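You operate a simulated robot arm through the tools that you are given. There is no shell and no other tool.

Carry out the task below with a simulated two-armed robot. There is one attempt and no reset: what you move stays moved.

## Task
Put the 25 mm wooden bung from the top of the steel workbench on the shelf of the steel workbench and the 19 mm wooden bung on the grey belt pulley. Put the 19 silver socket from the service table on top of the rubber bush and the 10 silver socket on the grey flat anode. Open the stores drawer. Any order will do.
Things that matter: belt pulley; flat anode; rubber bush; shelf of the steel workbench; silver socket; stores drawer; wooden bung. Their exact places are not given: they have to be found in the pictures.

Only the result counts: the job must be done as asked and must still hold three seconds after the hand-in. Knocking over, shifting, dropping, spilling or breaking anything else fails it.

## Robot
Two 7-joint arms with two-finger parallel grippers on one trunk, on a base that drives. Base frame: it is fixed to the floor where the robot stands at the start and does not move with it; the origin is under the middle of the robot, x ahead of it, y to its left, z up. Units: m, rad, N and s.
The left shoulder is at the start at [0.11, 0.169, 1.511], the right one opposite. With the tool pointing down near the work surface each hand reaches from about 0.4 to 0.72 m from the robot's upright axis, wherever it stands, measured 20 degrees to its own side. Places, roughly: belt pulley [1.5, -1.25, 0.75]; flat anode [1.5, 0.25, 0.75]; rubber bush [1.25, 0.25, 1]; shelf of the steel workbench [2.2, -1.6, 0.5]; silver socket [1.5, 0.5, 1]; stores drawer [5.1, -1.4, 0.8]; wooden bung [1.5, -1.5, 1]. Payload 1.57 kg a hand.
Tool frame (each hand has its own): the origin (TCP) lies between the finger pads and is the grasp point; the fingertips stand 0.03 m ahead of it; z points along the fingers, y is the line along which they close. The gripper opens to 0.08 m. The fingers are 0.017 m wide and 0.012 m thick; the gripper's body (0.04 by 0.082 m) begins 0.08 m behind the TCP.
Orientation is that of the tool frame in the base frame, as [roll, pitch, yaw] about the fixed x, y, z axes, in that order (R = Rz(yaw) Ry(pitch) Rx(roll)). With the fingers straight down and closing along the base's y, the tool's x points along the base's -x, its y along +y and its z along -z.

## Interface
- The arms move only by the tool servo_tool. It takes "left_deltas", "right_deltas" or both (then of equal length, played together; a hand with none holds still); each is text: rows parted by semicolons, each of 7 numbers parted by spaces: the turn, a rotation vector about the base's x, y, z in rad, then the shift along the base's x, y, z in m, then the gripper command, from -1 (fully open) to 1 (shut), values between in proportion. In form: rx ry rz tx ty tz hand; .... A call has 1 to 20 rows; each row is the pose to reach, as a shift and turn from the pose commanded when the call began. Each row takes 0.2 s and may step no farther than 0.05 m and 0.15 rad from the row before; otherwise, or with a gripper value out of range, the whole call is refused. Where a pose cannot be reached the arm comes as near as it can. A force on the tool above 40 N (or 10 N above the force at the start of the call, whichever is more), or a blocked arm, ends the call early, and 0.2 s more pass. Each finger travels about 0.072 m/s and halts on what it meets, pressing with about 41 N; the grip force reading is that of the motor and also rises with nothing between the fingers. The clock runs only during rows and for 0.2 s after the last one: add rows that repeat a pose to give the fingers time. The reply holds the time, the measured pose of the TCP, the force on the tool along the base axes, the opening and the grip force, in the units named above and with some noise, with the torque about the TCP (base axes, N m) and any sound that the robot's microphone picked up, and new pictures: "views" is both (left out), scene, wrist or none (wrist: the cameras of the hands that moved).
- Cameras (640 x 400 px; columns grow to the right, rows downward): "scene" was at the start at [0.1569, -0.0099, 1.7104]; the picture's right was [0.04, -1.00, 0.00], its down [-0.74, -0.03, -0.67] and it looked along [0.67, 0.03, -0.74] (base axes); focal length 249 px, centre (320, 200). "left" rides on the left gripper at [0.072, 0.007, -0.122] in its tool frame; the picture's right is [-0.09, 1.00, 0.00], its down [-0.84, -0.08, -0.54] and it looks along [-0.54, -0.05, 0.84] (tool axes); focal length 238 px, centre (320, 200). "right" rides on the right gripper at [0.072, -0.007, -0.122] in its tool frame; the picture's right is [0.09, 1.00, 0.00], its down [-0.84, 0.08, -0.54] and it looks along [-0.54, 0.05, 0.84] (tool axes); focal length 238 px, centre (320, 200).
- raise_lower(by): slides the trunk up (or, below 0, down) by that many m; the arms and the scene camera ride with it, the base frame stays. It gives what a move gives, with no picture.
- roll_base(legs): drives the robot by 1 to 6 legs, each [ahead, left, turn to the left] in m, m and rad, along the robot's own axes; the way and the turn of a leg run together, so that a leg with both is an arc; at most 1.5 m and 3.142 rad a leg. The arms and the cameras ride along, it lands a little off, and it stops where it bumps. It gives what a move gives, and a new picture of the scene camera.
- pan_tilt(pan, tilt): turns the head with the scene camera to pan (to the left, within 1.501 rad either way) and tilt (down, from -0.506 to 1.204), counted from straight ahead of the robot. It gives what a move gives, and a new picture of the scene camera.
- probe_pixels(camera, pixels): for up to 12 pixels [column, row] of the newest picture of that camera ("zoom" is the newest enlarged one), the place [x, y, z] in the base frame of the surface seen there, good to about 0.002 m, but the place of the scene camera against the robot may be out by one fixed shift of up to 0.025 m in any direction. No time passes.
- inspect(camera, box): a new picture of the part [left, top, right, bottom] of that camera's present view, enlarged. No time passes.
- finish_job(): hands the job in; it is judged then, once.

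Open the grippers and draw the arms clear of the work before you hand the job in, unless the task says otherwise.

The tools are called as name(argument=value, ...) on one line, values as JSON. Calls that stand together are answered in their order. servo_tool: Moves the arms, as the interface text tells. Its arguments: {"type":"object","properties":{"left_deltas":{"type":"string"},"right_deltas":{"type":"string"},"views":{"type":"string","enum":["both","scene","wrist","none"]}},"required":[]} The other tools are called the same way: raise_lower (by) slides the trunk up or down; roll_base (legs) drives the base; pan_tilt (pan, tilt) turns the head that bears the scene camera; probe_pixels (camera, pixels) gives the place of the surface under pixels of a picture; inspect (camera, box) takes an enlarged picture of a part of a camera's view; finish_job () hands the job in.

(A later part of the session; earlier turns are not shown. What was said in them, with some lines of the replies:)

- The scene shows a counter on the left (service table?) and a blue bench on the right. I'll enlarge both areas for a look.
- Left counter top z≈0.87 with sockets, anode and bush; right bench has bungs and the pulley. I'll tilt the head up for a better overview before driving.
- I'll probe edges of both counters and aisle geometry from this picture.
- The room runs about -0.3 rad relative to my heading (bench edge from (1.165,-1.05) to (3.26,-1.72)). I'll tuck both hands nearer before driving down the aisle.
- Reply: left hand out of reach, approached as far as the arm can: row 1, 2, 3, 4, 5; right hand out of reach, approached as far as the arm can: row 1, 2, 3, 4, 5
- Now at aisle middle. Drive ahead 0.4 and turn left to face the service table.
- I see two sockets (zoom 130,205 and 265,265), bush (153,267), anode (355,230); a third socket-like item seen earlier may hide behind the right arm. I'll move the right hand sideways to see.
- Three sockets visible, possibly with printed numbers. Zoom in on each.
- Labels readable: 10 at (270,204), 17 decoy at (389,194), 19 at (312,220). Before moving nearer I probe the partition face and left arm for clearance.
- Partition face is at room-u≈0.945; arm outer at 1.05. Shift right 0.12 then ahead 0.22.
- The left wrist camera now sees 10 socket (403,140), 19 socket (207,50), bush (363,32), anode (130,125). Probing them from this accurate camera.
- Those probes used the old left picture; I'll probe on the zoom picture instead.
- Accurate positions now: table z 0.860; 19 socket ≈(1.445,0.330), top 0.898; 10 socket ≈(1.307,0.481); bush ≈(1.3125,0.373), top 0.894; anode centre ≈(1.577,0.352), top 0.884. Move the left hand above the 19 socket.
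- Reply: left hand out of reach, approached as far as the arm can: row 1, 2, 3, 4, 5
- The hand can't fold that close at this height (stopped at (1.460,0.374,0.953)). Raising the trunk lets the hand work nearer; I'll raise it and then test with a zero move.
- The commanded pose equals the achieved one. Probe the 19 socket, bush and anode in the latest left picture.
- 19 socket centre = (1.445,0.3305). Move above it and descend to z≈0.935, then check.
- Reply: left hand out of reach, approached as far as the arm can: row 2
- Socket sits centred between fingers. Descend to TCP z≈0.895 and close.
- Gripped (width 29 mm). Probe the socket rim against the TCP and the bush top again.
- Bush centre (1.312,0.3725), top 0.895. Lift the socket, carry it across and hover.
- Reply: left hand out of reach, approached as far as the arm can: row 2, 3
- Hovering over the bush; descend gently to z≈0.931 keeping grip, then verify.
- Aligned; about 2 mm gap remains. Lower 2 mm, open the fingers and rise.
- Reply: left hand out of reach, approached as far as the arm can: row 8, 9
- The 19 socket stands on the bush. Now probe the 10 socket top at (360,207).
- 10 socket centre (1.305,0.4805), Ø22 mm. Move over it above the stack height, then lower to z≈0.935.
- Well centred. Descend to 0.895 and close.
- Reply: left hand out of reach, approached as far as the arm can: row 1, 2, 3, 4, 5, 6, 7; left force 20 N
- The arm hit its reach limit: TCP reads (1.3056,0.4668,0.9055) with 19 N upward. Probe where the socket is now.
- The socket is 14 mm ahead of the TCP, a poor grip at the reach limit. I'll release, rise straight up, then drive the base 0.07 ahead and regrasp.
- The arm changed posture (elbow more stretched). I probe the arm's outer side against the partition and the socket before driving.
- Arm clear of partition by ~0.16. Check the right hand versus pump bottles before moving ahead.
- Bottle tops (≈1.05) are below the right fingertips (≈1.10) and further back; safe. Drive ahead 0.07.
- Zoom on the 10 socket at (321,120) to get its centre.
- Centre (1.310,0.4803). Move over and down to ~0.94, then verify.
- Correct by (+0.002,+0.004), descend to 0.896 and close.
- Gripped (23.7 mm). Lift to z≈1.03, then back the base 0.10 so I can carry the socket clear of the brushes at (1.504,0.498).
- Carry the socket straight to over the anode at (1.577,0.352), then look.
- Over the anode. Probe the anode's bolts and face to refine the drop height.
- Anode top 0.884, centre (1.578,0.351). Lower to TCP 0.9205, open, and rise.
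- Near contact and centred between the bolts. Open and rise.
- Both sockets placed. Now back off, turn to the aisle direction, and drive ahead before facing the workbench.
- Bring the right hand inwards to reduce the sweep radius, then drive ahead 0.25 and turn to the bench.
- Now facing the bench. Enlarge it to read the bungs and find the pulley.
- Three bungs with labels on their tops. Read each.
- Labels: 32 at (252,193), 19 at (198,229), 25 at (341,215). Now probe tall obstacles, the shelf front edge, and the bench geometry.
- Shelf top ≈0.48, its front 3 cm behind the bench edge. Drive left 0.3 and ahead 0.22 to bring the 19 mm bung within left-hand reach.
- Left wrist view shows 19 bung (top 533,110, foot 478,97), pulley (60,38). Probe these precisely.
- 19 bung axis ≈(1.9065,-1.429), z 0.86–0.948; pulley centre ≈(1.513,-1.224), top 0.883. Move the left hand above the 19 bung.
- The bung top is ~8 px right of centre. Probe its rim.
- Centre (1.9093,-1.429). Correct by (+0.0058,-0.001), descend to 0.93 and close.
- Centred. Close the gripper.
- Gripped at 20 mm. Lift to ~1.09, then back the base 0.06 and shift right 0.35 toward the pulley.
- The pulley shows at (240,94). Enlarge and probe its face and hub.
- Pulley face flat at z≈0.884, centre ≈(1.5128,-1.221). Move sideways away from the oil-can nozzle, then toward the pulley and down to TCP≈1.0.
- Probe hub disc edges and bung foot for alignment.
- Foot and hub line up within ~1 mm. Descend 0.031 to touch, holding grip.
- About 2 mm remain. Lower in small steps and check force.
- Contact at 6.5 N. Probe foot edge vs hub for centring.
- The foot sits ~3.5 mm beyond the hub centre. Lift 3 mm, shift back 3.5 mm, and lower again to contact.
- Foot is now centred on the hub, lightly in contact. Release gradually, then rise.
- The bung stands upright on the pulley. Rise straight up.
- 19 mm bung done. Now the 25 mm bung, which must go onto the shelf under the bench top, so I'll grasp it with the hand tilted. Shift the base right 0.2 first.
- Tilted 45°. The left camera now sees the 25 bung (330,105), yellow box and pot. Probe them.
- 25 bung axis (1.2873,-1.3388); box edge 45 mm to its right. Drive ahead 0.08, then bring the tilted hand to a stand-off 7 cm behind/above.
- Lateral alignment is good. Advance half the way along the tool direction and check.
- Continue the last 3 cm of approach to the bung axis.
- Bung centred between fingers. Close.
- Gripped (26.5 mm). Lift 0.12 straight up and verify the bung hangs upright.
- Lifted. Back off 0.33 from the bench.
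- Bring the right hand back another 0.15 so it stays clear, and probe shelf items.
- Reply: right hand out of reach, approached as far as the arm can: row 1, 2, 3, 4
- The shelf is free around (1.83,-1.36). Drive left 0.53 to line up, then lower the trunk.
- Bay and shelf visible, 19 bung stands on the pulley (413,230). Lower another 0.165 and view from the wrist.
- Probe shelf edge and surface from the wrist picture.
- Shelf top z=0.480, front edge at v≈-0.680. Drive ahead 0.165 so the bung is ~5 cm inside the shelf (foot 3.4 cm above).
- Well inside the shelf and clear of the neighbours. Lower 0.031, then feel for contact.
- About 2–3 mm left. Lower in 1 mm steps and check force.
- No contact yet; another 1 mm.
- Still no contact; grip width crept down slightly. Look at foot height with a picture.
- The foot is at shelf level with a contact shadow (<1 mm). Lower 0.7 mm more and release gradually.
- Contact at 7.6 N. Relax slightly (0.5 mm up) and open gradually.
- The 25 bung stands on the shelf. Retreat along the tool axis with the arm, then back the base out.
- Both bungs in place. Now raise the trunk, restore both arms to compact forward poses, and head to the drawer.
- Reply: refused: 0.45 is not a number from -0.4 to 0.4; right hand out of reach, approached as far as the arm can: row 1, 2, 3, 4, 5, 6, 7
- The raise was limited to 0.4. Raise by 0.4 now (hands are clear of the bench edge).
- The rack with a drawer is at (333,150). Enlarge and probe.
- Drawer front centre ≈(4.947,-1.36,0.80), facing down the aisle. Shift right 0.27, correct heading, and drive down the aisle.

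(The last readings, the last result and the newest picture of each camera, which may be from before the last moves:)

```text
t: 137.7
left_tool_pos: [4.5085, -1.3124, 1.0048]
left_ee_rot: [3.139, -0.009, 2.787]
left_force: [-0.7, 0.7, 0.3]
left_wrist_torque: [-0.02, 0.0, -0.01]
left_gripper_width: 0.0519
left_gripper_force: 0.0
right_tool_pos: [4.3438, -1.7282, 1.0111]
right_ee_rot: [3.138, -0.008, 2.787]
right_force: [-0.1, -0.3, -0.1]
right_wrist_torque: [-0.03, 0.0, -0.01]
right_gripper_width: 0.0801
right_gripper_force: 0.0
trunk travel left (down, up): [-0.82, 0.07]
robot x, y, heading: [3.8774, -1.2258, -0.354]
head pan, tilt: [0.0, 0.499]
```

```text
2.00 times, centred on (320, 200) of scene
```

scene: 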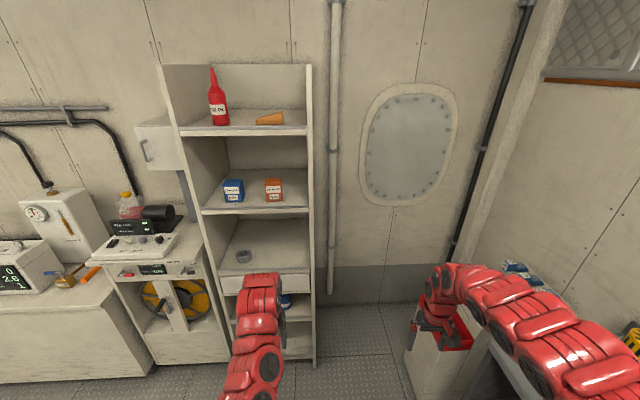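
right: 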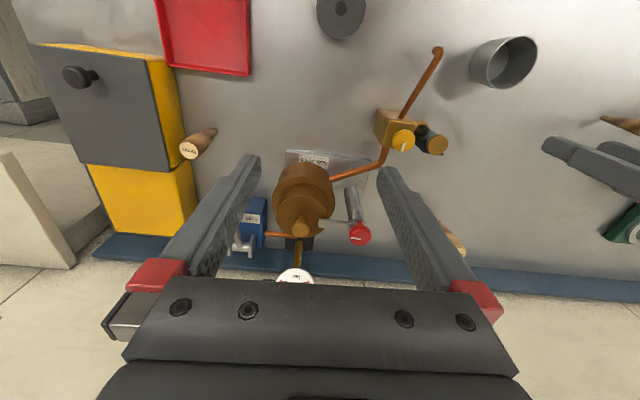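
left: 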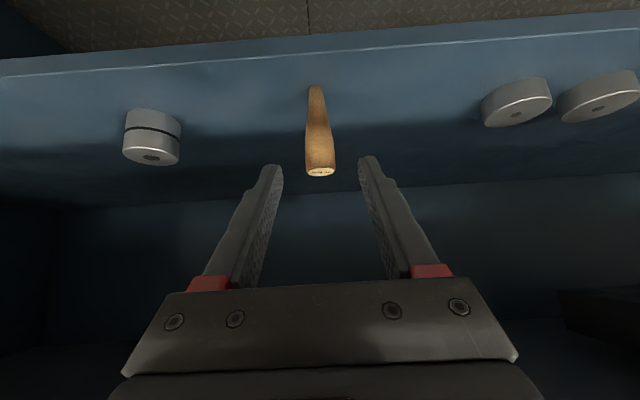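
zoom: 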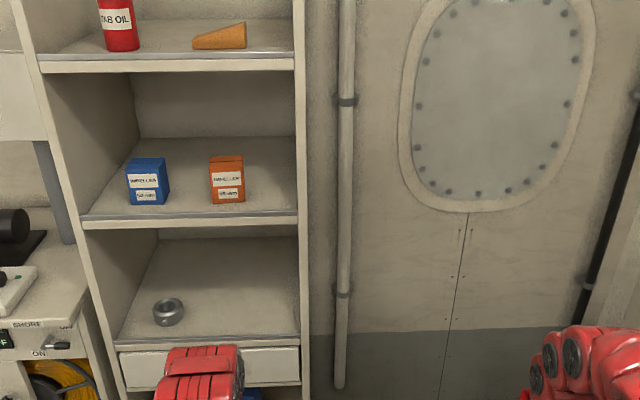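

Heading drifted; turn left 0.045. Then lower the trunk 0.2 so the hand comes to handle height.

roll_base(legs=[[0, 0, 0.045]])

raise_lower(by=-0.2)

pan_tilt(pan=0.1, tilt=0.7)

```text
t: 138.5
left_tool_pos: [4.5109, -1.2845, 1.0055]
left_ee_rot: [3.137, -0.008, 2.833]
left_force: [0.2, 0.0, 0.5]
left_wrist_torque: [0.0, 0.04, -0.01]
left_gripper_width: 0.0521
left_gripper_force: 0.0
right_tool_pos: [4.366, -1.7067, 1.0101]
right_ee_rot: [3.138, -0.006, 2.833]
right_force: [-0.2, 0.6, 0.3]
right_wrist_torque: [-0.01, 0.01, 0.05]
right_gripper_width: 0.0801
right_gripper_force: 0.1
trunk travel left (down, up): [-0.82, 0.07]
robot x, y, heading: [3.8852, -1.23, -0.304]
head pan, tilt: [0.0, 0.499]
```

scene: 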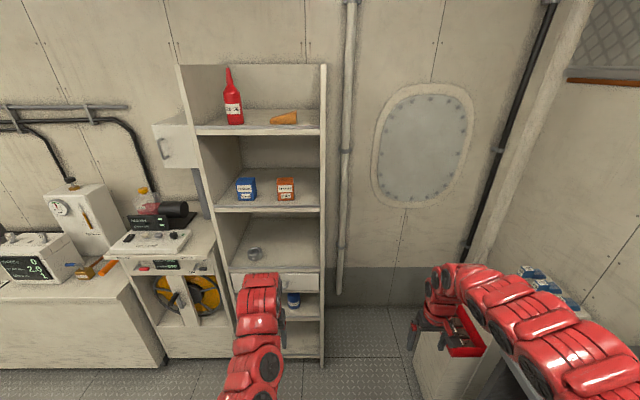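

```text
t: 140.7
left_tool_pos: [4.5115, -1.2834, 0.8042]
left_ee_rot: [3.14, -0.01, 2.833]
left_force: [0.3, -0.3, 0.1]
left_wrist_torque: [0.02, -0.01, -0.01]
left_gripper_width: 0.052
left_gripper_force: 0.0
right_tool_pos: [4.366, -1.7061, 0.8117]
right_ee_rot: [3.139, -0.005, 2.833]
right_force: [0.4, -0.1, 0.2]
right_wrist_torque: [0.02, 0.0, -0.01]
right_gripper_width: 0.08
right_gripper_force: 0.0
trunk travel left (down, up): [-0.62, 0.27]
robot x, y, heading: [3.8808, -1.2274, -0.312]
head pan, tilt: [0.0, 0.499]
```

```text
t: 141.4
left_tool_pos: [4.5118, -1.2842, 0.8041]
left_ee_rot: [3.141, -0.008, 2.836]
left_force: [0.7, 0.3, 0.3]
left_wrist_torque: [0.01, 0.03, -0.02]
left_gripper_width: 0.0521
left_gripper_force: 0.0
right_tool_pos: [4.3675, -1.7069, 0.811]
right_ee_rot: [3.137, -0.006, 2.834]
right_force: [-0.4, 0.2, -0.4]
right_wrist_torque: [0.03, -0.01, 0.01]
right_gripper_width: 0.08
right_gripper_force: 0.0
trunk travel left (down, up): [-0.62, 0.27]
robot x, y, heading: [3.8834, -1.229, -0.308]
head pan, tilt: [0.099, 0.7]
```

scene: 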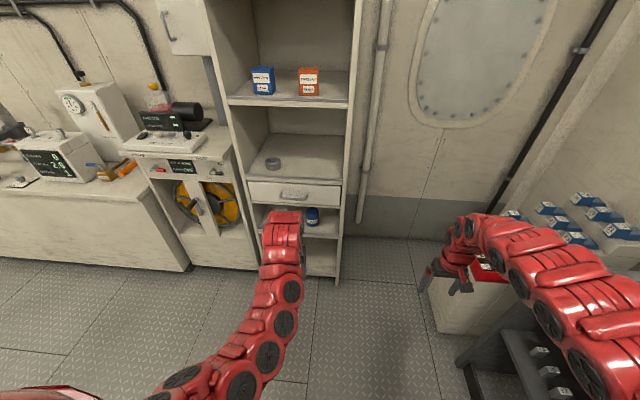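

Zoom in on the handle at (295,193).

inspect(camera="scene", box=[240, 170, 350, 225])

probe_pixels(camera="zoom", pixels=[[310, 140], [250, 145], [365, 145], [310, 120], [310, 160], [100, 150], [560, 150], [310, 80], [290, 142], [330, 142]])

```text
5.82 times, centred on (295, 198) of scene
```

zoom: 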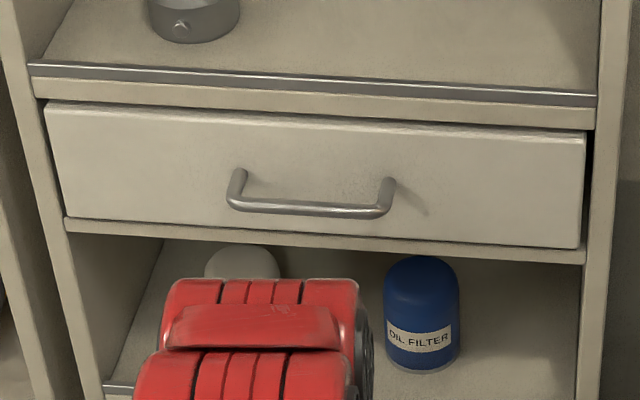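

```text
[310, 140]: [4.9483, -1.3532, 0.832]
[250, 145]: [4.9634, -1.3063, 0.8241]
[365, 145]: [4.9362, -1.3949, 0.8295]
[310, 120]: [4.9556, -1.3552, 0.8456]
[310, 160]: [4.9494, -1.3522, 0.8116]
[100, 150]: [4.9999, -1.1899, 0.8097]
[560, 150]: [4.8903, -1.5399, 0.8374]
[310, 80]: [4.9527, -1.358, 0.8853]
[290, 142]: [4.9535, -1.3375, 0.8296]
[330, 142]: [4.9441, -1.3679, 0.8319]
```

probe_pixels(camera="zoom", pixels=[[310, 208], [270, 205], [350, 211], [310, 205], [310, 212], [236, 180], [388, 190], [236, 200], [386, 208], [310, 225], [310, 195]])

```text
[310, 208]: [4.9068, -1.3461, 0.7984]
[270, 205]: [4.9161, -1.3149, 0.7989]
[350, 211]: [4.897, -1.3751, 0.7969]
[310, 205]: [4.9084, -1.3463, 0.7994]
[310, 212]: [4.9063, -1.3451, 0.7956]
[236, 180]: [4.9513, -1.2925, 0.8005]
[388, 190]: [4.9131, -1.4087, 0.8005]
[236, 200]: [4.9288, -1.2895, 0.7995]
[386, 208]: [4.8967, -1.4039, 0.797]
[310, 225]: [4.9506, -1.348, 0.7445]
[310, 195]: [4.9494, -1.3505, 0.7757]
```

Handle bar at scene (4.907,-1.346,0.798), ~4 cm stand-off. I'll turn the left hand to point forward with the fingers closing vertically (120° about (f−l−z)).

servo_tool(left_deltas="0.0524 -0.1012 -0.0806 0 0 0 -0.3;0.1048 -0.2025 -0.1612 0 0 0 -0.3;0.1572 -0.3037 -0.2418 0 0 0 -0.3;0.2096 -0.405 -0.3224 0 0 0 -0.3;0.262 -0.5062 -0.403 0 0 0 -0.3;0.3144 -0.6074 -0.4836 0 0 0 -0.3;0.3668 -0.7087 -0.5642 0 0 0 -0.3;0.4191 -0.8099 -0.6449 0 0 0 -0.3;0.4715 -0.9112 -0.7255 0 0 0 -0.3;0.5239 -1.0124 -0.8061 0 0 0 -0.3;0.5763 -1.1136 -0.8867 0 0 0 -0.3;0.6287 -1.2149 -0.9673 0 0 0 -0.3;0.6811 -1.3161 -1.0479 0 0 0 -0.3;0.7335 -1.4174 -1.1285 0 0 0 -0.3;0.7859 -1.5186 -1.2091 0 0 0 -0.3;0.7859 -1.5186 -1.2091 0 0 0 -0.3", views="both")

```text
t: 144.8
left_tool_pos: [4.5126, -1.2838, 0.8062]
left_ee_rot: [1.569, 0.0, 1.27]
left_force: [0.6, -0.4, 0.5]
left_wrist_torque: [-0.01, -0.02, -0.01]
left_gripper_width: 0.0519
left_gripper_force: 0.0
left hand out of reach, approached as far as the arm can: row 15
right_tool_pos: [4.3672, -1.7064, 0.8113]
right_ee_rot: [3.139, -0.006, 2.832]
right_force: [0.2, -0.4, -0.2]
right_wrist_torque: [0.01, 0.01, 0.0]
right_gripper_width: 0.0801
right_gripper_force: 0.1
trunk travel left (down, up): [-0.62, 0.27]
robot x, y, heading: [3.88, -1.2278, -0.306]
head pan, tilt: [0.099, 0.7]
```

scene: 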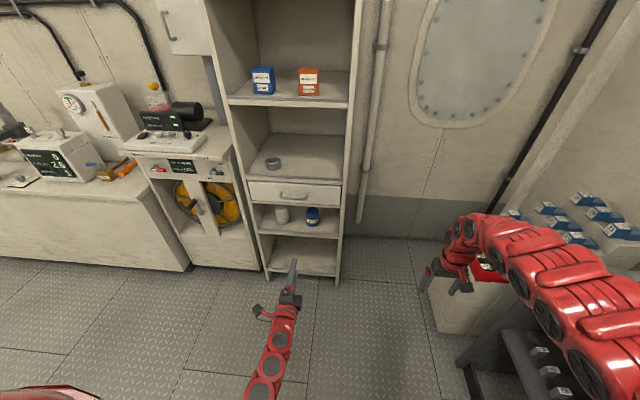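
left: 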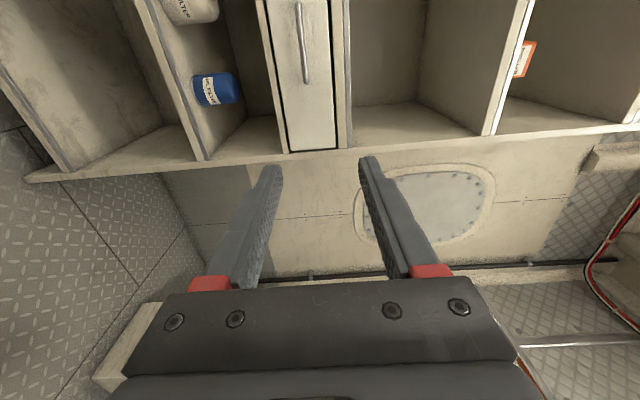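

The hand points at the rack; the handle shows at (303,45). Probe it precisely from this camera.

inspect(camera="left", box=[250, 0, 360, 150])

probe_pixels(camera="left", pixels=[[302, 30], [303, 45], [305, 60], [307, 78], [299, 8], [285, 60], [325, 60], [320, 130], [290, 140], [340, 60], [350, 60], [270, 60]])

```text
2.67 times, centred on (305, 75) of left
```

zoom: 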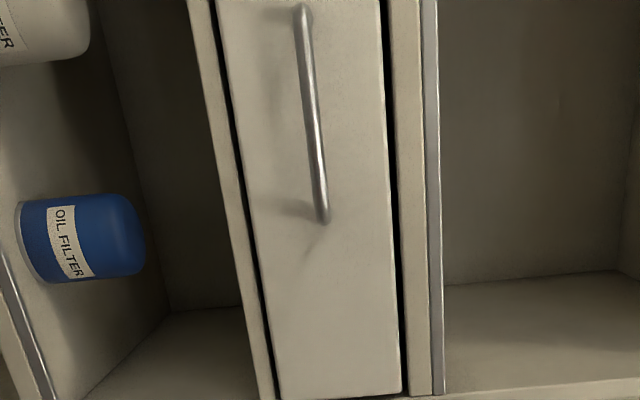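

```text
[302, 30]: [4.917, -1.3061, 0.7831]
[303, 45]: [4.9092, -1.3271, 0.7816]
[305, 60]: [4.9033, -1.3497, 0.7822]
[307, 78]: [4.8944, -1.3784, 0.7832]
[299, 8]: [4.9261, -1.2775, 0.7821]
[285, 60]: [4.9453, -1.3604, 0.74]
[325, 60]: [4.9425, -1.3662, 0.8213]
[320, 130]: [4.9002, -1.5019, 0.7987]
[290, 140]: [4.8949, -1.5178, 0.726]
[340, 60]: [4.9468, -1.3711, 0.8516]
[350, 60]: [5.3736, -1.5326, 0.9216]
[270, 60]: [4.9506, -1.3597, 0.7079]
```

Bar centre ≈(4.910,-1.329,0.7825), face 4.4 cm behind. Drive ahead 0.30 and left 0.077 to bring the hand in front of it.

roll_base(legs=[[0, 0.077, 0], [0.3, 0, 0]])

servo_tool(left_deltas="0 0 0 0 0 -0.012 -0.3;0 0 0 0 0 -0.024 -0.3;0 0 0 0 0 -0.024 -0.3", views="both")

```text
t: 147.5
left_tool_pos: [4.8249, -1.299, 0.8056]
left_ee_rot: [1.571, 0.001, 1.275]
left_force: [-0.4, 0.5, 0.2]
left_wrist_torque: [0.01, -0.01, -0.02]
left_gripper_width: 0.0519
left_gripper_force: 0.0
right_tool_pos: [4.6826, -1.722, 0.8111]
right_ee_rot: [3.137, -0.007, 2.837]
right_force: [-0.3, 0.2, 0.2]
right_wrist_torque: [-0.01, 0.01, 0.0]
right_gripper_width: 0.0798
right_gripper_force: 0.1
trunk travel left (down, up): [-0.62, 0.27]
robot x, y, heading: [4.1958, -1.2443, -0.302]
head pan, tilt: [0.099, 0.7]
```

scene: 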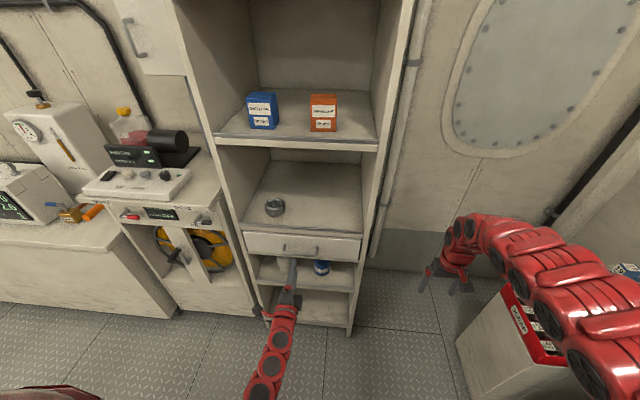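

```text
t: 148.3
left_tool_pos: [4.825, -1.2995, 0.7801]
left_ee_rot: [1.57, 0.001, 1.274]
left_force: [0.0, -0.5, -1.0]
left_wrist_torque: [-0.03, -0.01, -0.01]
left_gripper_width: 0.0521
left_gripper_force: 0.1
right_tool_pos: [4.6813, -1.7221, 0.8113]
right_ee_rot: [3.139, -0.006, 2.835]
right_force: [-0.1, 0.4, -0.7]
right_wrist_torque: [-0.03, -0.04, 0.01]
right_gripper_width: 0.08
right_gripper_force: 0.1
trunk travel left (down, up): [-0.62, 0.27]
robot x, y, heading: [4.1923, -1.2472, -0.306]
head pan, tilt: [0.099, 0.7]
```

scene: 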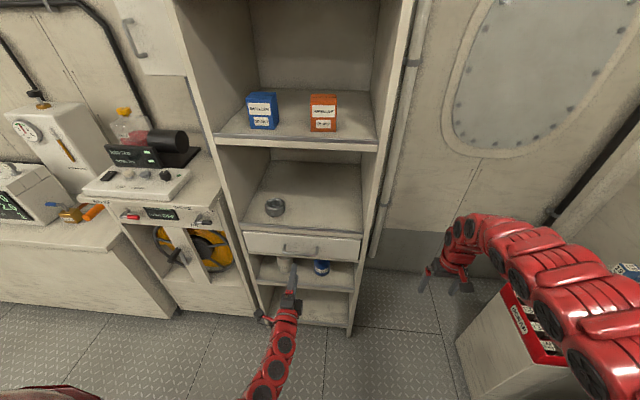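
left: 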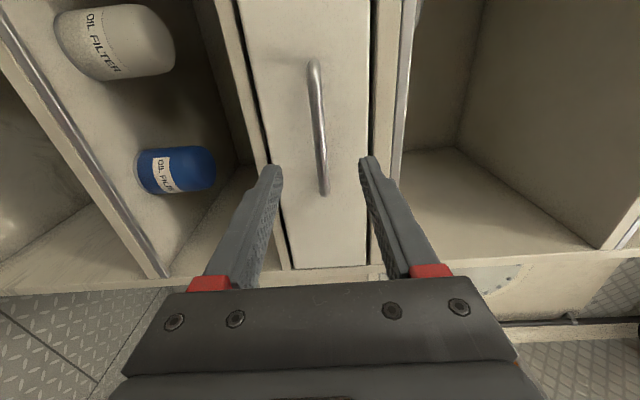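

The bar lies centred in height between the fingers (col 317, rows 60–195). Probe for remaining distance.

probe_pixels(camera="left", pixels=[[313, 65], [316, 95], [319, 125], [321, 155], [324, 190], [340, 125], [290, 125]])

```text
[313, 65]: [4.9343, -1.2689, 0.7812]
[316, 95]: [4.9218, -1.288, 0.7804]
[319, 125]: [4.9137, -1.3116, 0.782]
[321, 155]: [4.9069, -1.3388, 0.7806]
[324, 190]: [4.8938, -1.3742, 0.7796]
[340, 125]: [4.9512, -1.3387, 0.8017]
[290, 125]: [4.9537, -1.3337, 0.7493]
```

Move the hand forward 0.088 so that the bar lies just ahead of the TCP.

servo_tool(left_deltas="0 0 0 0.03 -0.008 0.0005 -0.3;0 0 0 0.06 -0.016 0.0008 -0.3;0 0 0 0.085 -0.0229 0.001 -0.3;0 0 0 0.085 -0.0229 0.001 -0.3", views="both")

```text
t: 149.3
left_tool_pos: [4.9104, -1.3222, 0.782]
left_ee_rot: [1.57, 0.002, 1.276]
left_force: [-0.5, -0.5, -0.4]
left_wrist_torque: [0.04, 0.03, 0.02]
left_gripper_width: 0.0522
left_gripper_force: 0.0
right_tool_pos: [4.6821, -1.7225, 0.812]
right_ee_rot: [3.139, -0.005, 2.838]
right_force: [0.5, -0.6, 0.6]
right_wrist_torque: [-0.01, 0.01, 0.03]
right_gripper_width: 0.0803
right_gripper_force: 0.1
trunk travel left (down, up): [-0.62, 0.27]
robot x, y, heading: [4.1964, -1.2463, -0.304]
head pan, tilt: [0.099, 0.7]
```

scene: 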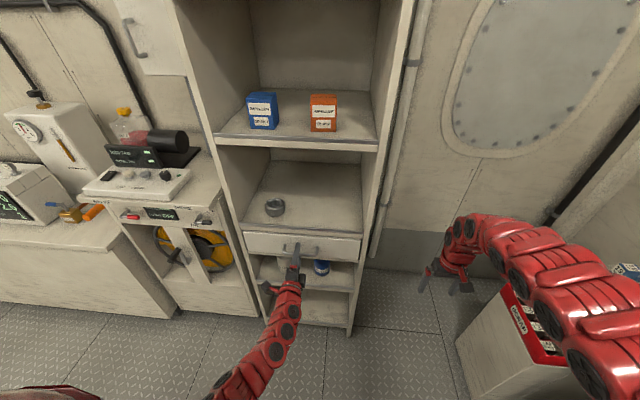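
left: 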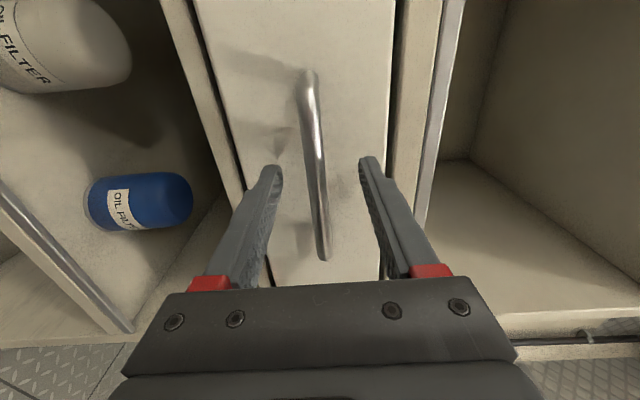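

The bar is between the fingers. Close on it.

servo_tool(left_deltas="0 0 0 0 0 0 0.3;0 0 0 0 0 0 1;0 0 0 0 0 0 1;0 0 0 0 0 0 1", views="wrist")

```text
t: 150.3
left_tool_pos: [4.9105, -1.3217, 0.7795]
left_ee_rot: [1.573, 0.002, 1.275]
left_force: [-3.9, 0.5, -9.0]
left_wrist_torque: [0.06, 0.04, -0.14]
left_gripper_width: 0.0117
left_gripper_force: 29.1
right_tool_pos: [4.6816, -1.7217, 0.8104]
right_ee_rot: [3.138, -0.008, 2.835]
right_force: [0.1, -0.6, -0.6]
right_wrist_torque: [0.0, 0.03, -0.02]
right_gripper_width: 0.0799
right_gripper_force: 0.2
trunk travel left (down, up): [-0.62, 0.27]
robot x, y, heading: [4.1965, -1.2438, -0.303]
head pan, tilt: [0.099, 0.7]
```

left: 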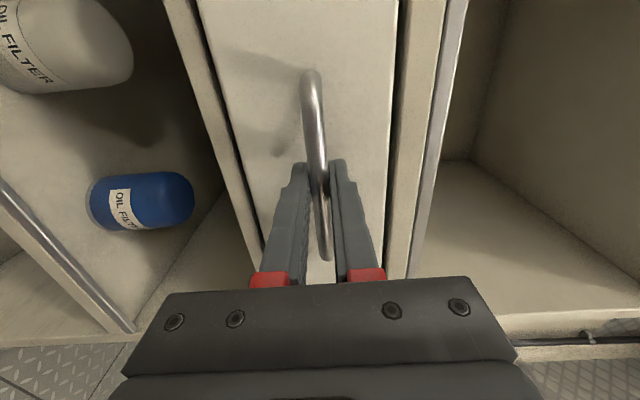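

Bar gripped (11.7 mm). Pull 8 cm with the arm along the drawer axis to test.

servo_tool(left_deltas="0 0 0 -0.0143 0.0046 -0.002 1;0 0 0 -0.0286 0.0092 -0.002 1;0 0 0 -0.0429 0.0138 -0.002 1;0 0 0 -0.0572 0.0184 -0.002 1;0 0 0 -0.0715 0.0229 -0.002 1;0 0 0 -0.0762 0.0244 -0.002 1", views="both")

```text
t: 151.7
left_tool_pos: [4.8355, -1.2996, 0.7803]
left_ee_rot: [1.569, -0.002, 1.272]
left_force: [-3.1, -10.3, -9.9]
left_wrist_torque: [0.01, 0.03, -0.66]
left_gripper_width: 0.0116
left_gripper_force: 29.5
right_tool_pos: [4.6814, -1.7219, 0.8104]
right_ee_rot: [3.137, -0.006, 2.836]
right_force: [-0.6, 0.2, 0.4]
right_wrist_torque: [-0.01, 0.02, 0.02]
right_gripper_width: 0.08
right_gripper_force: 0.0
trunk travel left (down, up): [-0.62, 0.27]
robot x, y, heading: [4.1991, -1.2476, -0.306]
head pan, tilt: [0.099, 0.7]
```

scene: 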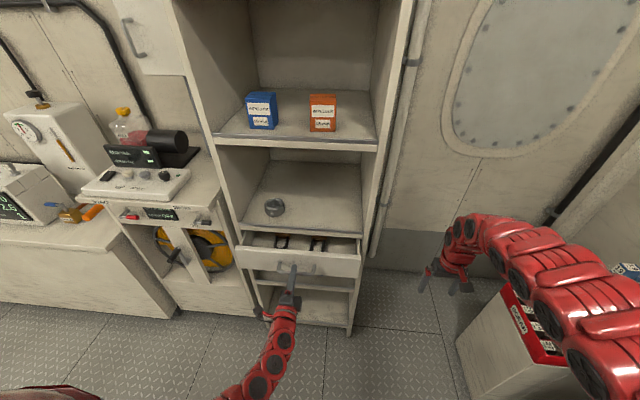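
left: 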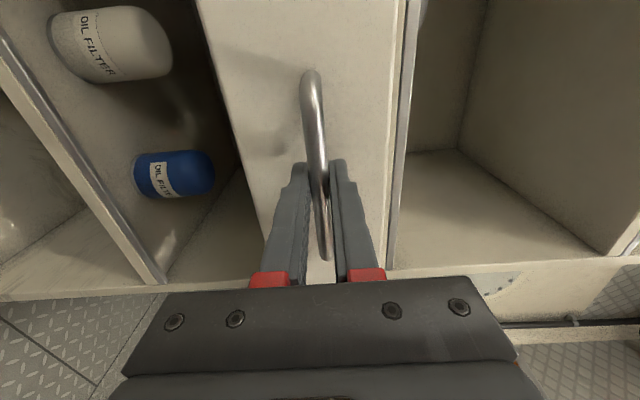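

The drawer slides open. Continue by backing the base 0.12.

roll_base(legs=[[-0.12, 0, 0]])

```text
t: 152.9
left_tool_pos: [4.7237, -1.2639, 0.7797]
left_ee_rot: [1.572, 0.0, 1.273]
left_force: [-1.8, -7.3, -10.9]
left_wrist_torque: [0.04, 0.04, 0.2]
left_gripper_width: 0.0115
left_gripper_force: 28.6
right_tool_pos: [4.5682, -1.6883, 0.8116]
right_ee_rot: [3.138, -0.005, 2.834]
right_force: [-0.5, -0.3, 0.4]
right_wrist_torque: [-0.04, -0.02, -0.02]
right_gripper_width: 0.0799
right_gripper_force: 0.0
trunk travel left (down, up): [-0.62, 0.27]
robot x, y, heading: [4.0853, -1.2124, -0.305]
head pan, tilt: [0.099, 0.7]
```

scene: 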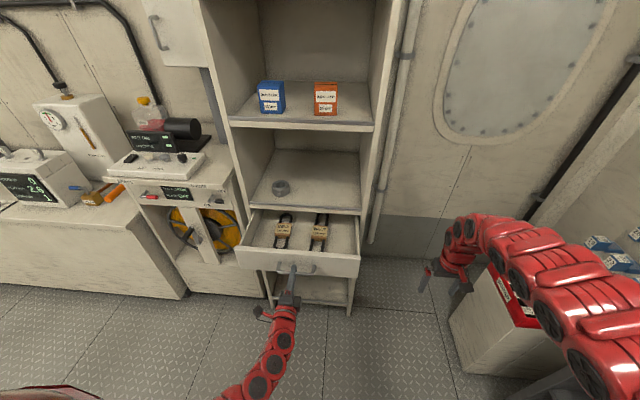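

Opened ~0.195 m with padlocks inside. Pull further 0.08, watching for the end stop.

roll_base(legs=[[-0.08, 0, 0]])

inspect(camera="scene", box=[210, 160, 400, 330])

```text
t: 154.0
left_tool_pos: [4.6467, -1.239, 0.7806]
left_ee_rot: [1.569, 0.0, 1.271]
left_force: [-1.7, -8.1, -2.3]
left_wrist_torque: [0.0, -0.01, -0.36]
left_gripper_width: 0.0115
left_gripper_force: 28.9
right_tool_pos: [4.4913, -1.6646, 0.8109]
right_ee_rot: [3.138, -0.005, 2.834]
right_force: [0.1, -0.6, 0.5]
right_wrist_torque: [-0.04, 0.01, 0.0]
right_gripper_width: 0.0798
right_gripper_force: 0.1
trunk travel left (down, up): [-0.62, 0.27]
robot x, y, heading: [4.0071, -1.1874, -0.305]
head pan, tilt: [0.099, 0.7]
```

scene: 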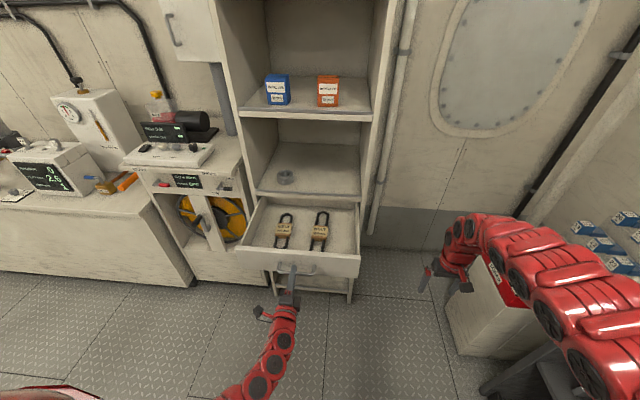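

```text
2.35 times, centred on (305, 245) of scene
```

zoom: 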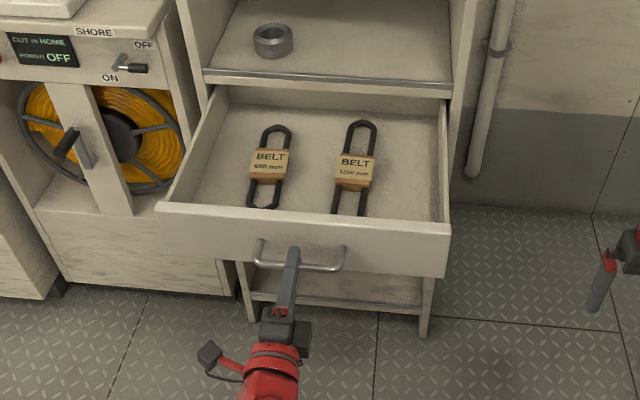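

Opened ~0.275 m; the drawer's back is nearly at the rack front. Try a gentle further 3 cm pull with the arm to find the stop.

servo_tool(left_deltas="0 0 0 -0.0096 0.003 0 1;0 0 0 -0.0191 0.006 0 1;0 0 0 -0.0286 0.009 0 1", views="scene")

```text
t: 154.8
left_tool_pos: [4.616, -1.2308, 0.7776]
left_ee_rot: [1.576, 0.003, 1.271]
left_force: [-1.2, 0.1, -1.1]
left_wrist_torque: [-0.08, -0.1, -0.05]
left_gripper_width: 0.0
left_gripper_force: 21.7
right_tool_pos: [4.4922, -1.6637, 0.8113]
right_ee_rot: [3.137, -0.003, 2.836]
right_force: [0.2, 0.3, 0.9]
right_wrist_torque: [0.03, -0.03, 0.0]
right_gripper_width: 0.0799
right_gripper_force: 0.0
trunk travel left (down, up): [-0.62, 0.27]
robot x, y, heading: [4.007, -1.1906, -0.302]
head pan, tilt: [0.099, 0.7]
```

scene: 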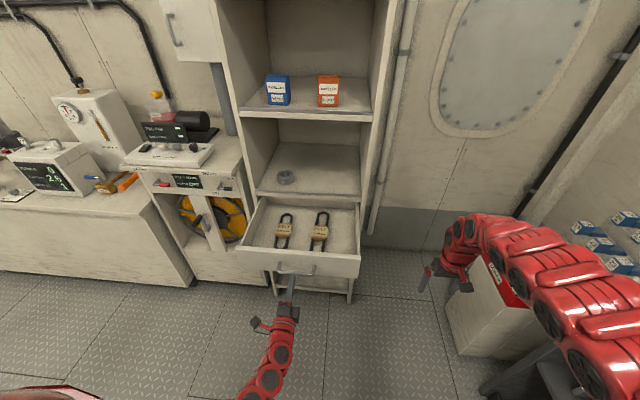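

The fingers slid off the bar at the end stop: the drawer is fully open. Back the base away, then open the gripper and verify.

roll_base(legs=[[-0.3, 0, 0]])

servo_tool(left_deltas="0 0 0 0 0 0.02 0;0 0 0 0 0 0.04 -1;0 0 0 0 0 0.04 -1;0 0 0 0 0 0.04 -1", views="scene")

inspect(camera="scene", box=[240, 100, 360, 240])

```text
t: 156.8
left_tool_pos: [4.3315, -1.1426, 0.7797]
left_ee_rot: [1.572, 0.002, 1.267]
left_force: [-0.6, -0.1, 0.9]
left_wrist_torque: [0.01, -0.03, 0.01]
left_gripper_width: 0.0
left_gripper_force: 20.7
right_tool_pos: [4.2048, -1.5753, 0.8112]
right_ee_rot: [3.138, -0.006, 2.832]
right_force: [-0.8, 0.2, 0.1]
right_wrist_torque: [0.01, 0.0, 0.01]
right_gripper_width: 0.0798
right_gripper_force: 0.0
trunk travel left (down, up): [-0.62, 0.27]
robot x, y, heading: [3.7247, -1.0954, -0.311]
head pan, tilt: [0.099, 0.7]
```

scene: 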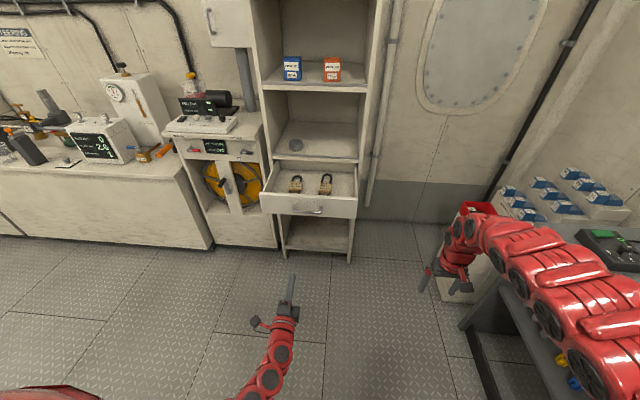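

```text
t: 157.8
left_tool_pos: [4.3329, -1.1408, 0.819]
left_ee_rot: [1.571, 0.003, 1.266]
left_force: [0.0, 0.5, 0.4]
left_wrist_torque: [-0.01, 0.01, -0.04]
left_gripper_width: 0.08
left_gripper_force: 0.0
right_tool_pos: [4.2049, -1.5757, 0.8121]
right_ee_rot: [3.138, -0.006, 2.832]
right_force: [0.4, 0.4, 0.5]
right_wrist_torque: [-0.01, 0.02, 0.01]
right_gripper_width: 0.0799
right_gripper_force: 0.1
trunk travel left (down, up): [-0.62, 0.27]
robot x, y, heading: [3.7233, -1.0992, -0.309]
head pan, tilt: [0.099, 0.7]
```

scene: 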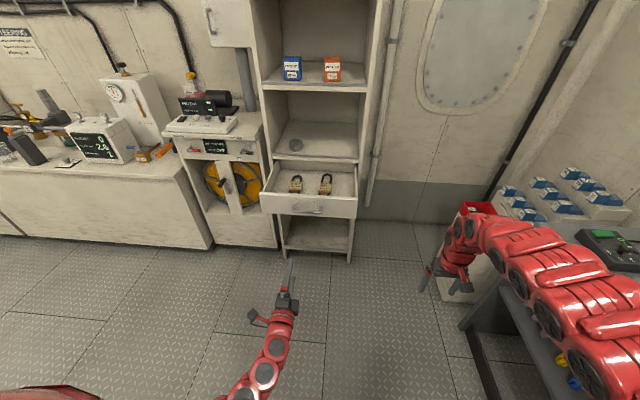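

```text
2.86 times, centred on (300, 170) of scene
```

zoom: 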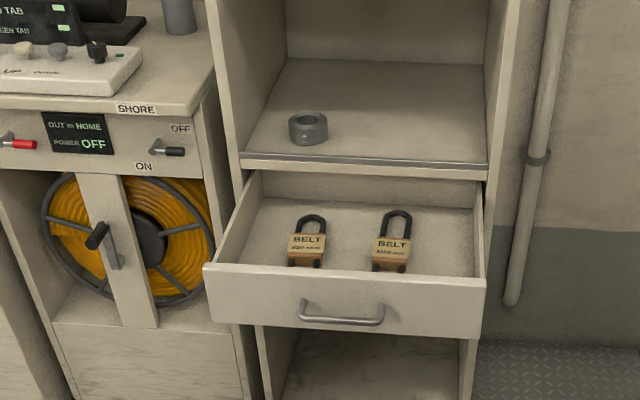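

The drawer is open, both sockets and both bungs were seen standing in place, the grippers are open and the arms are clear. I hand the job in.

finish_job()

```text
The job is handed in.
```

All five parts of the job are done and handed in; the judging result has not come back.

- **25 mm bung:** stands on the workbench shelf, about 4.5 cm in from the front edge, clear of the other things there.
- **19 mm bung:** stands upright on the middle of the grey belt pulley.
- **19 socket:** stands on top of the rubber bush.
- **10 socket:** stands on the grey flat anode, between its two bolt heads.
- **Stores drawer:** pulled out about 0.28 m to its end stop. The fingers slipped off the handle when it stopped, and the picture taken after I backed away shows it still open.

My first try at the 10 socket was at the limit of the arm's reach and shifted it a few millimetres. I let go, moved the base closer and gripped it again cleanly. I saw nothing else knocked or moved in the pictures.

I did not go back to look at the sockets and bungs again before handing in. I last saw the bungs right after I finished at the workbench, and the sockets right after placing the second one. At hand-in both grippers were open and the arms were clear of the work.
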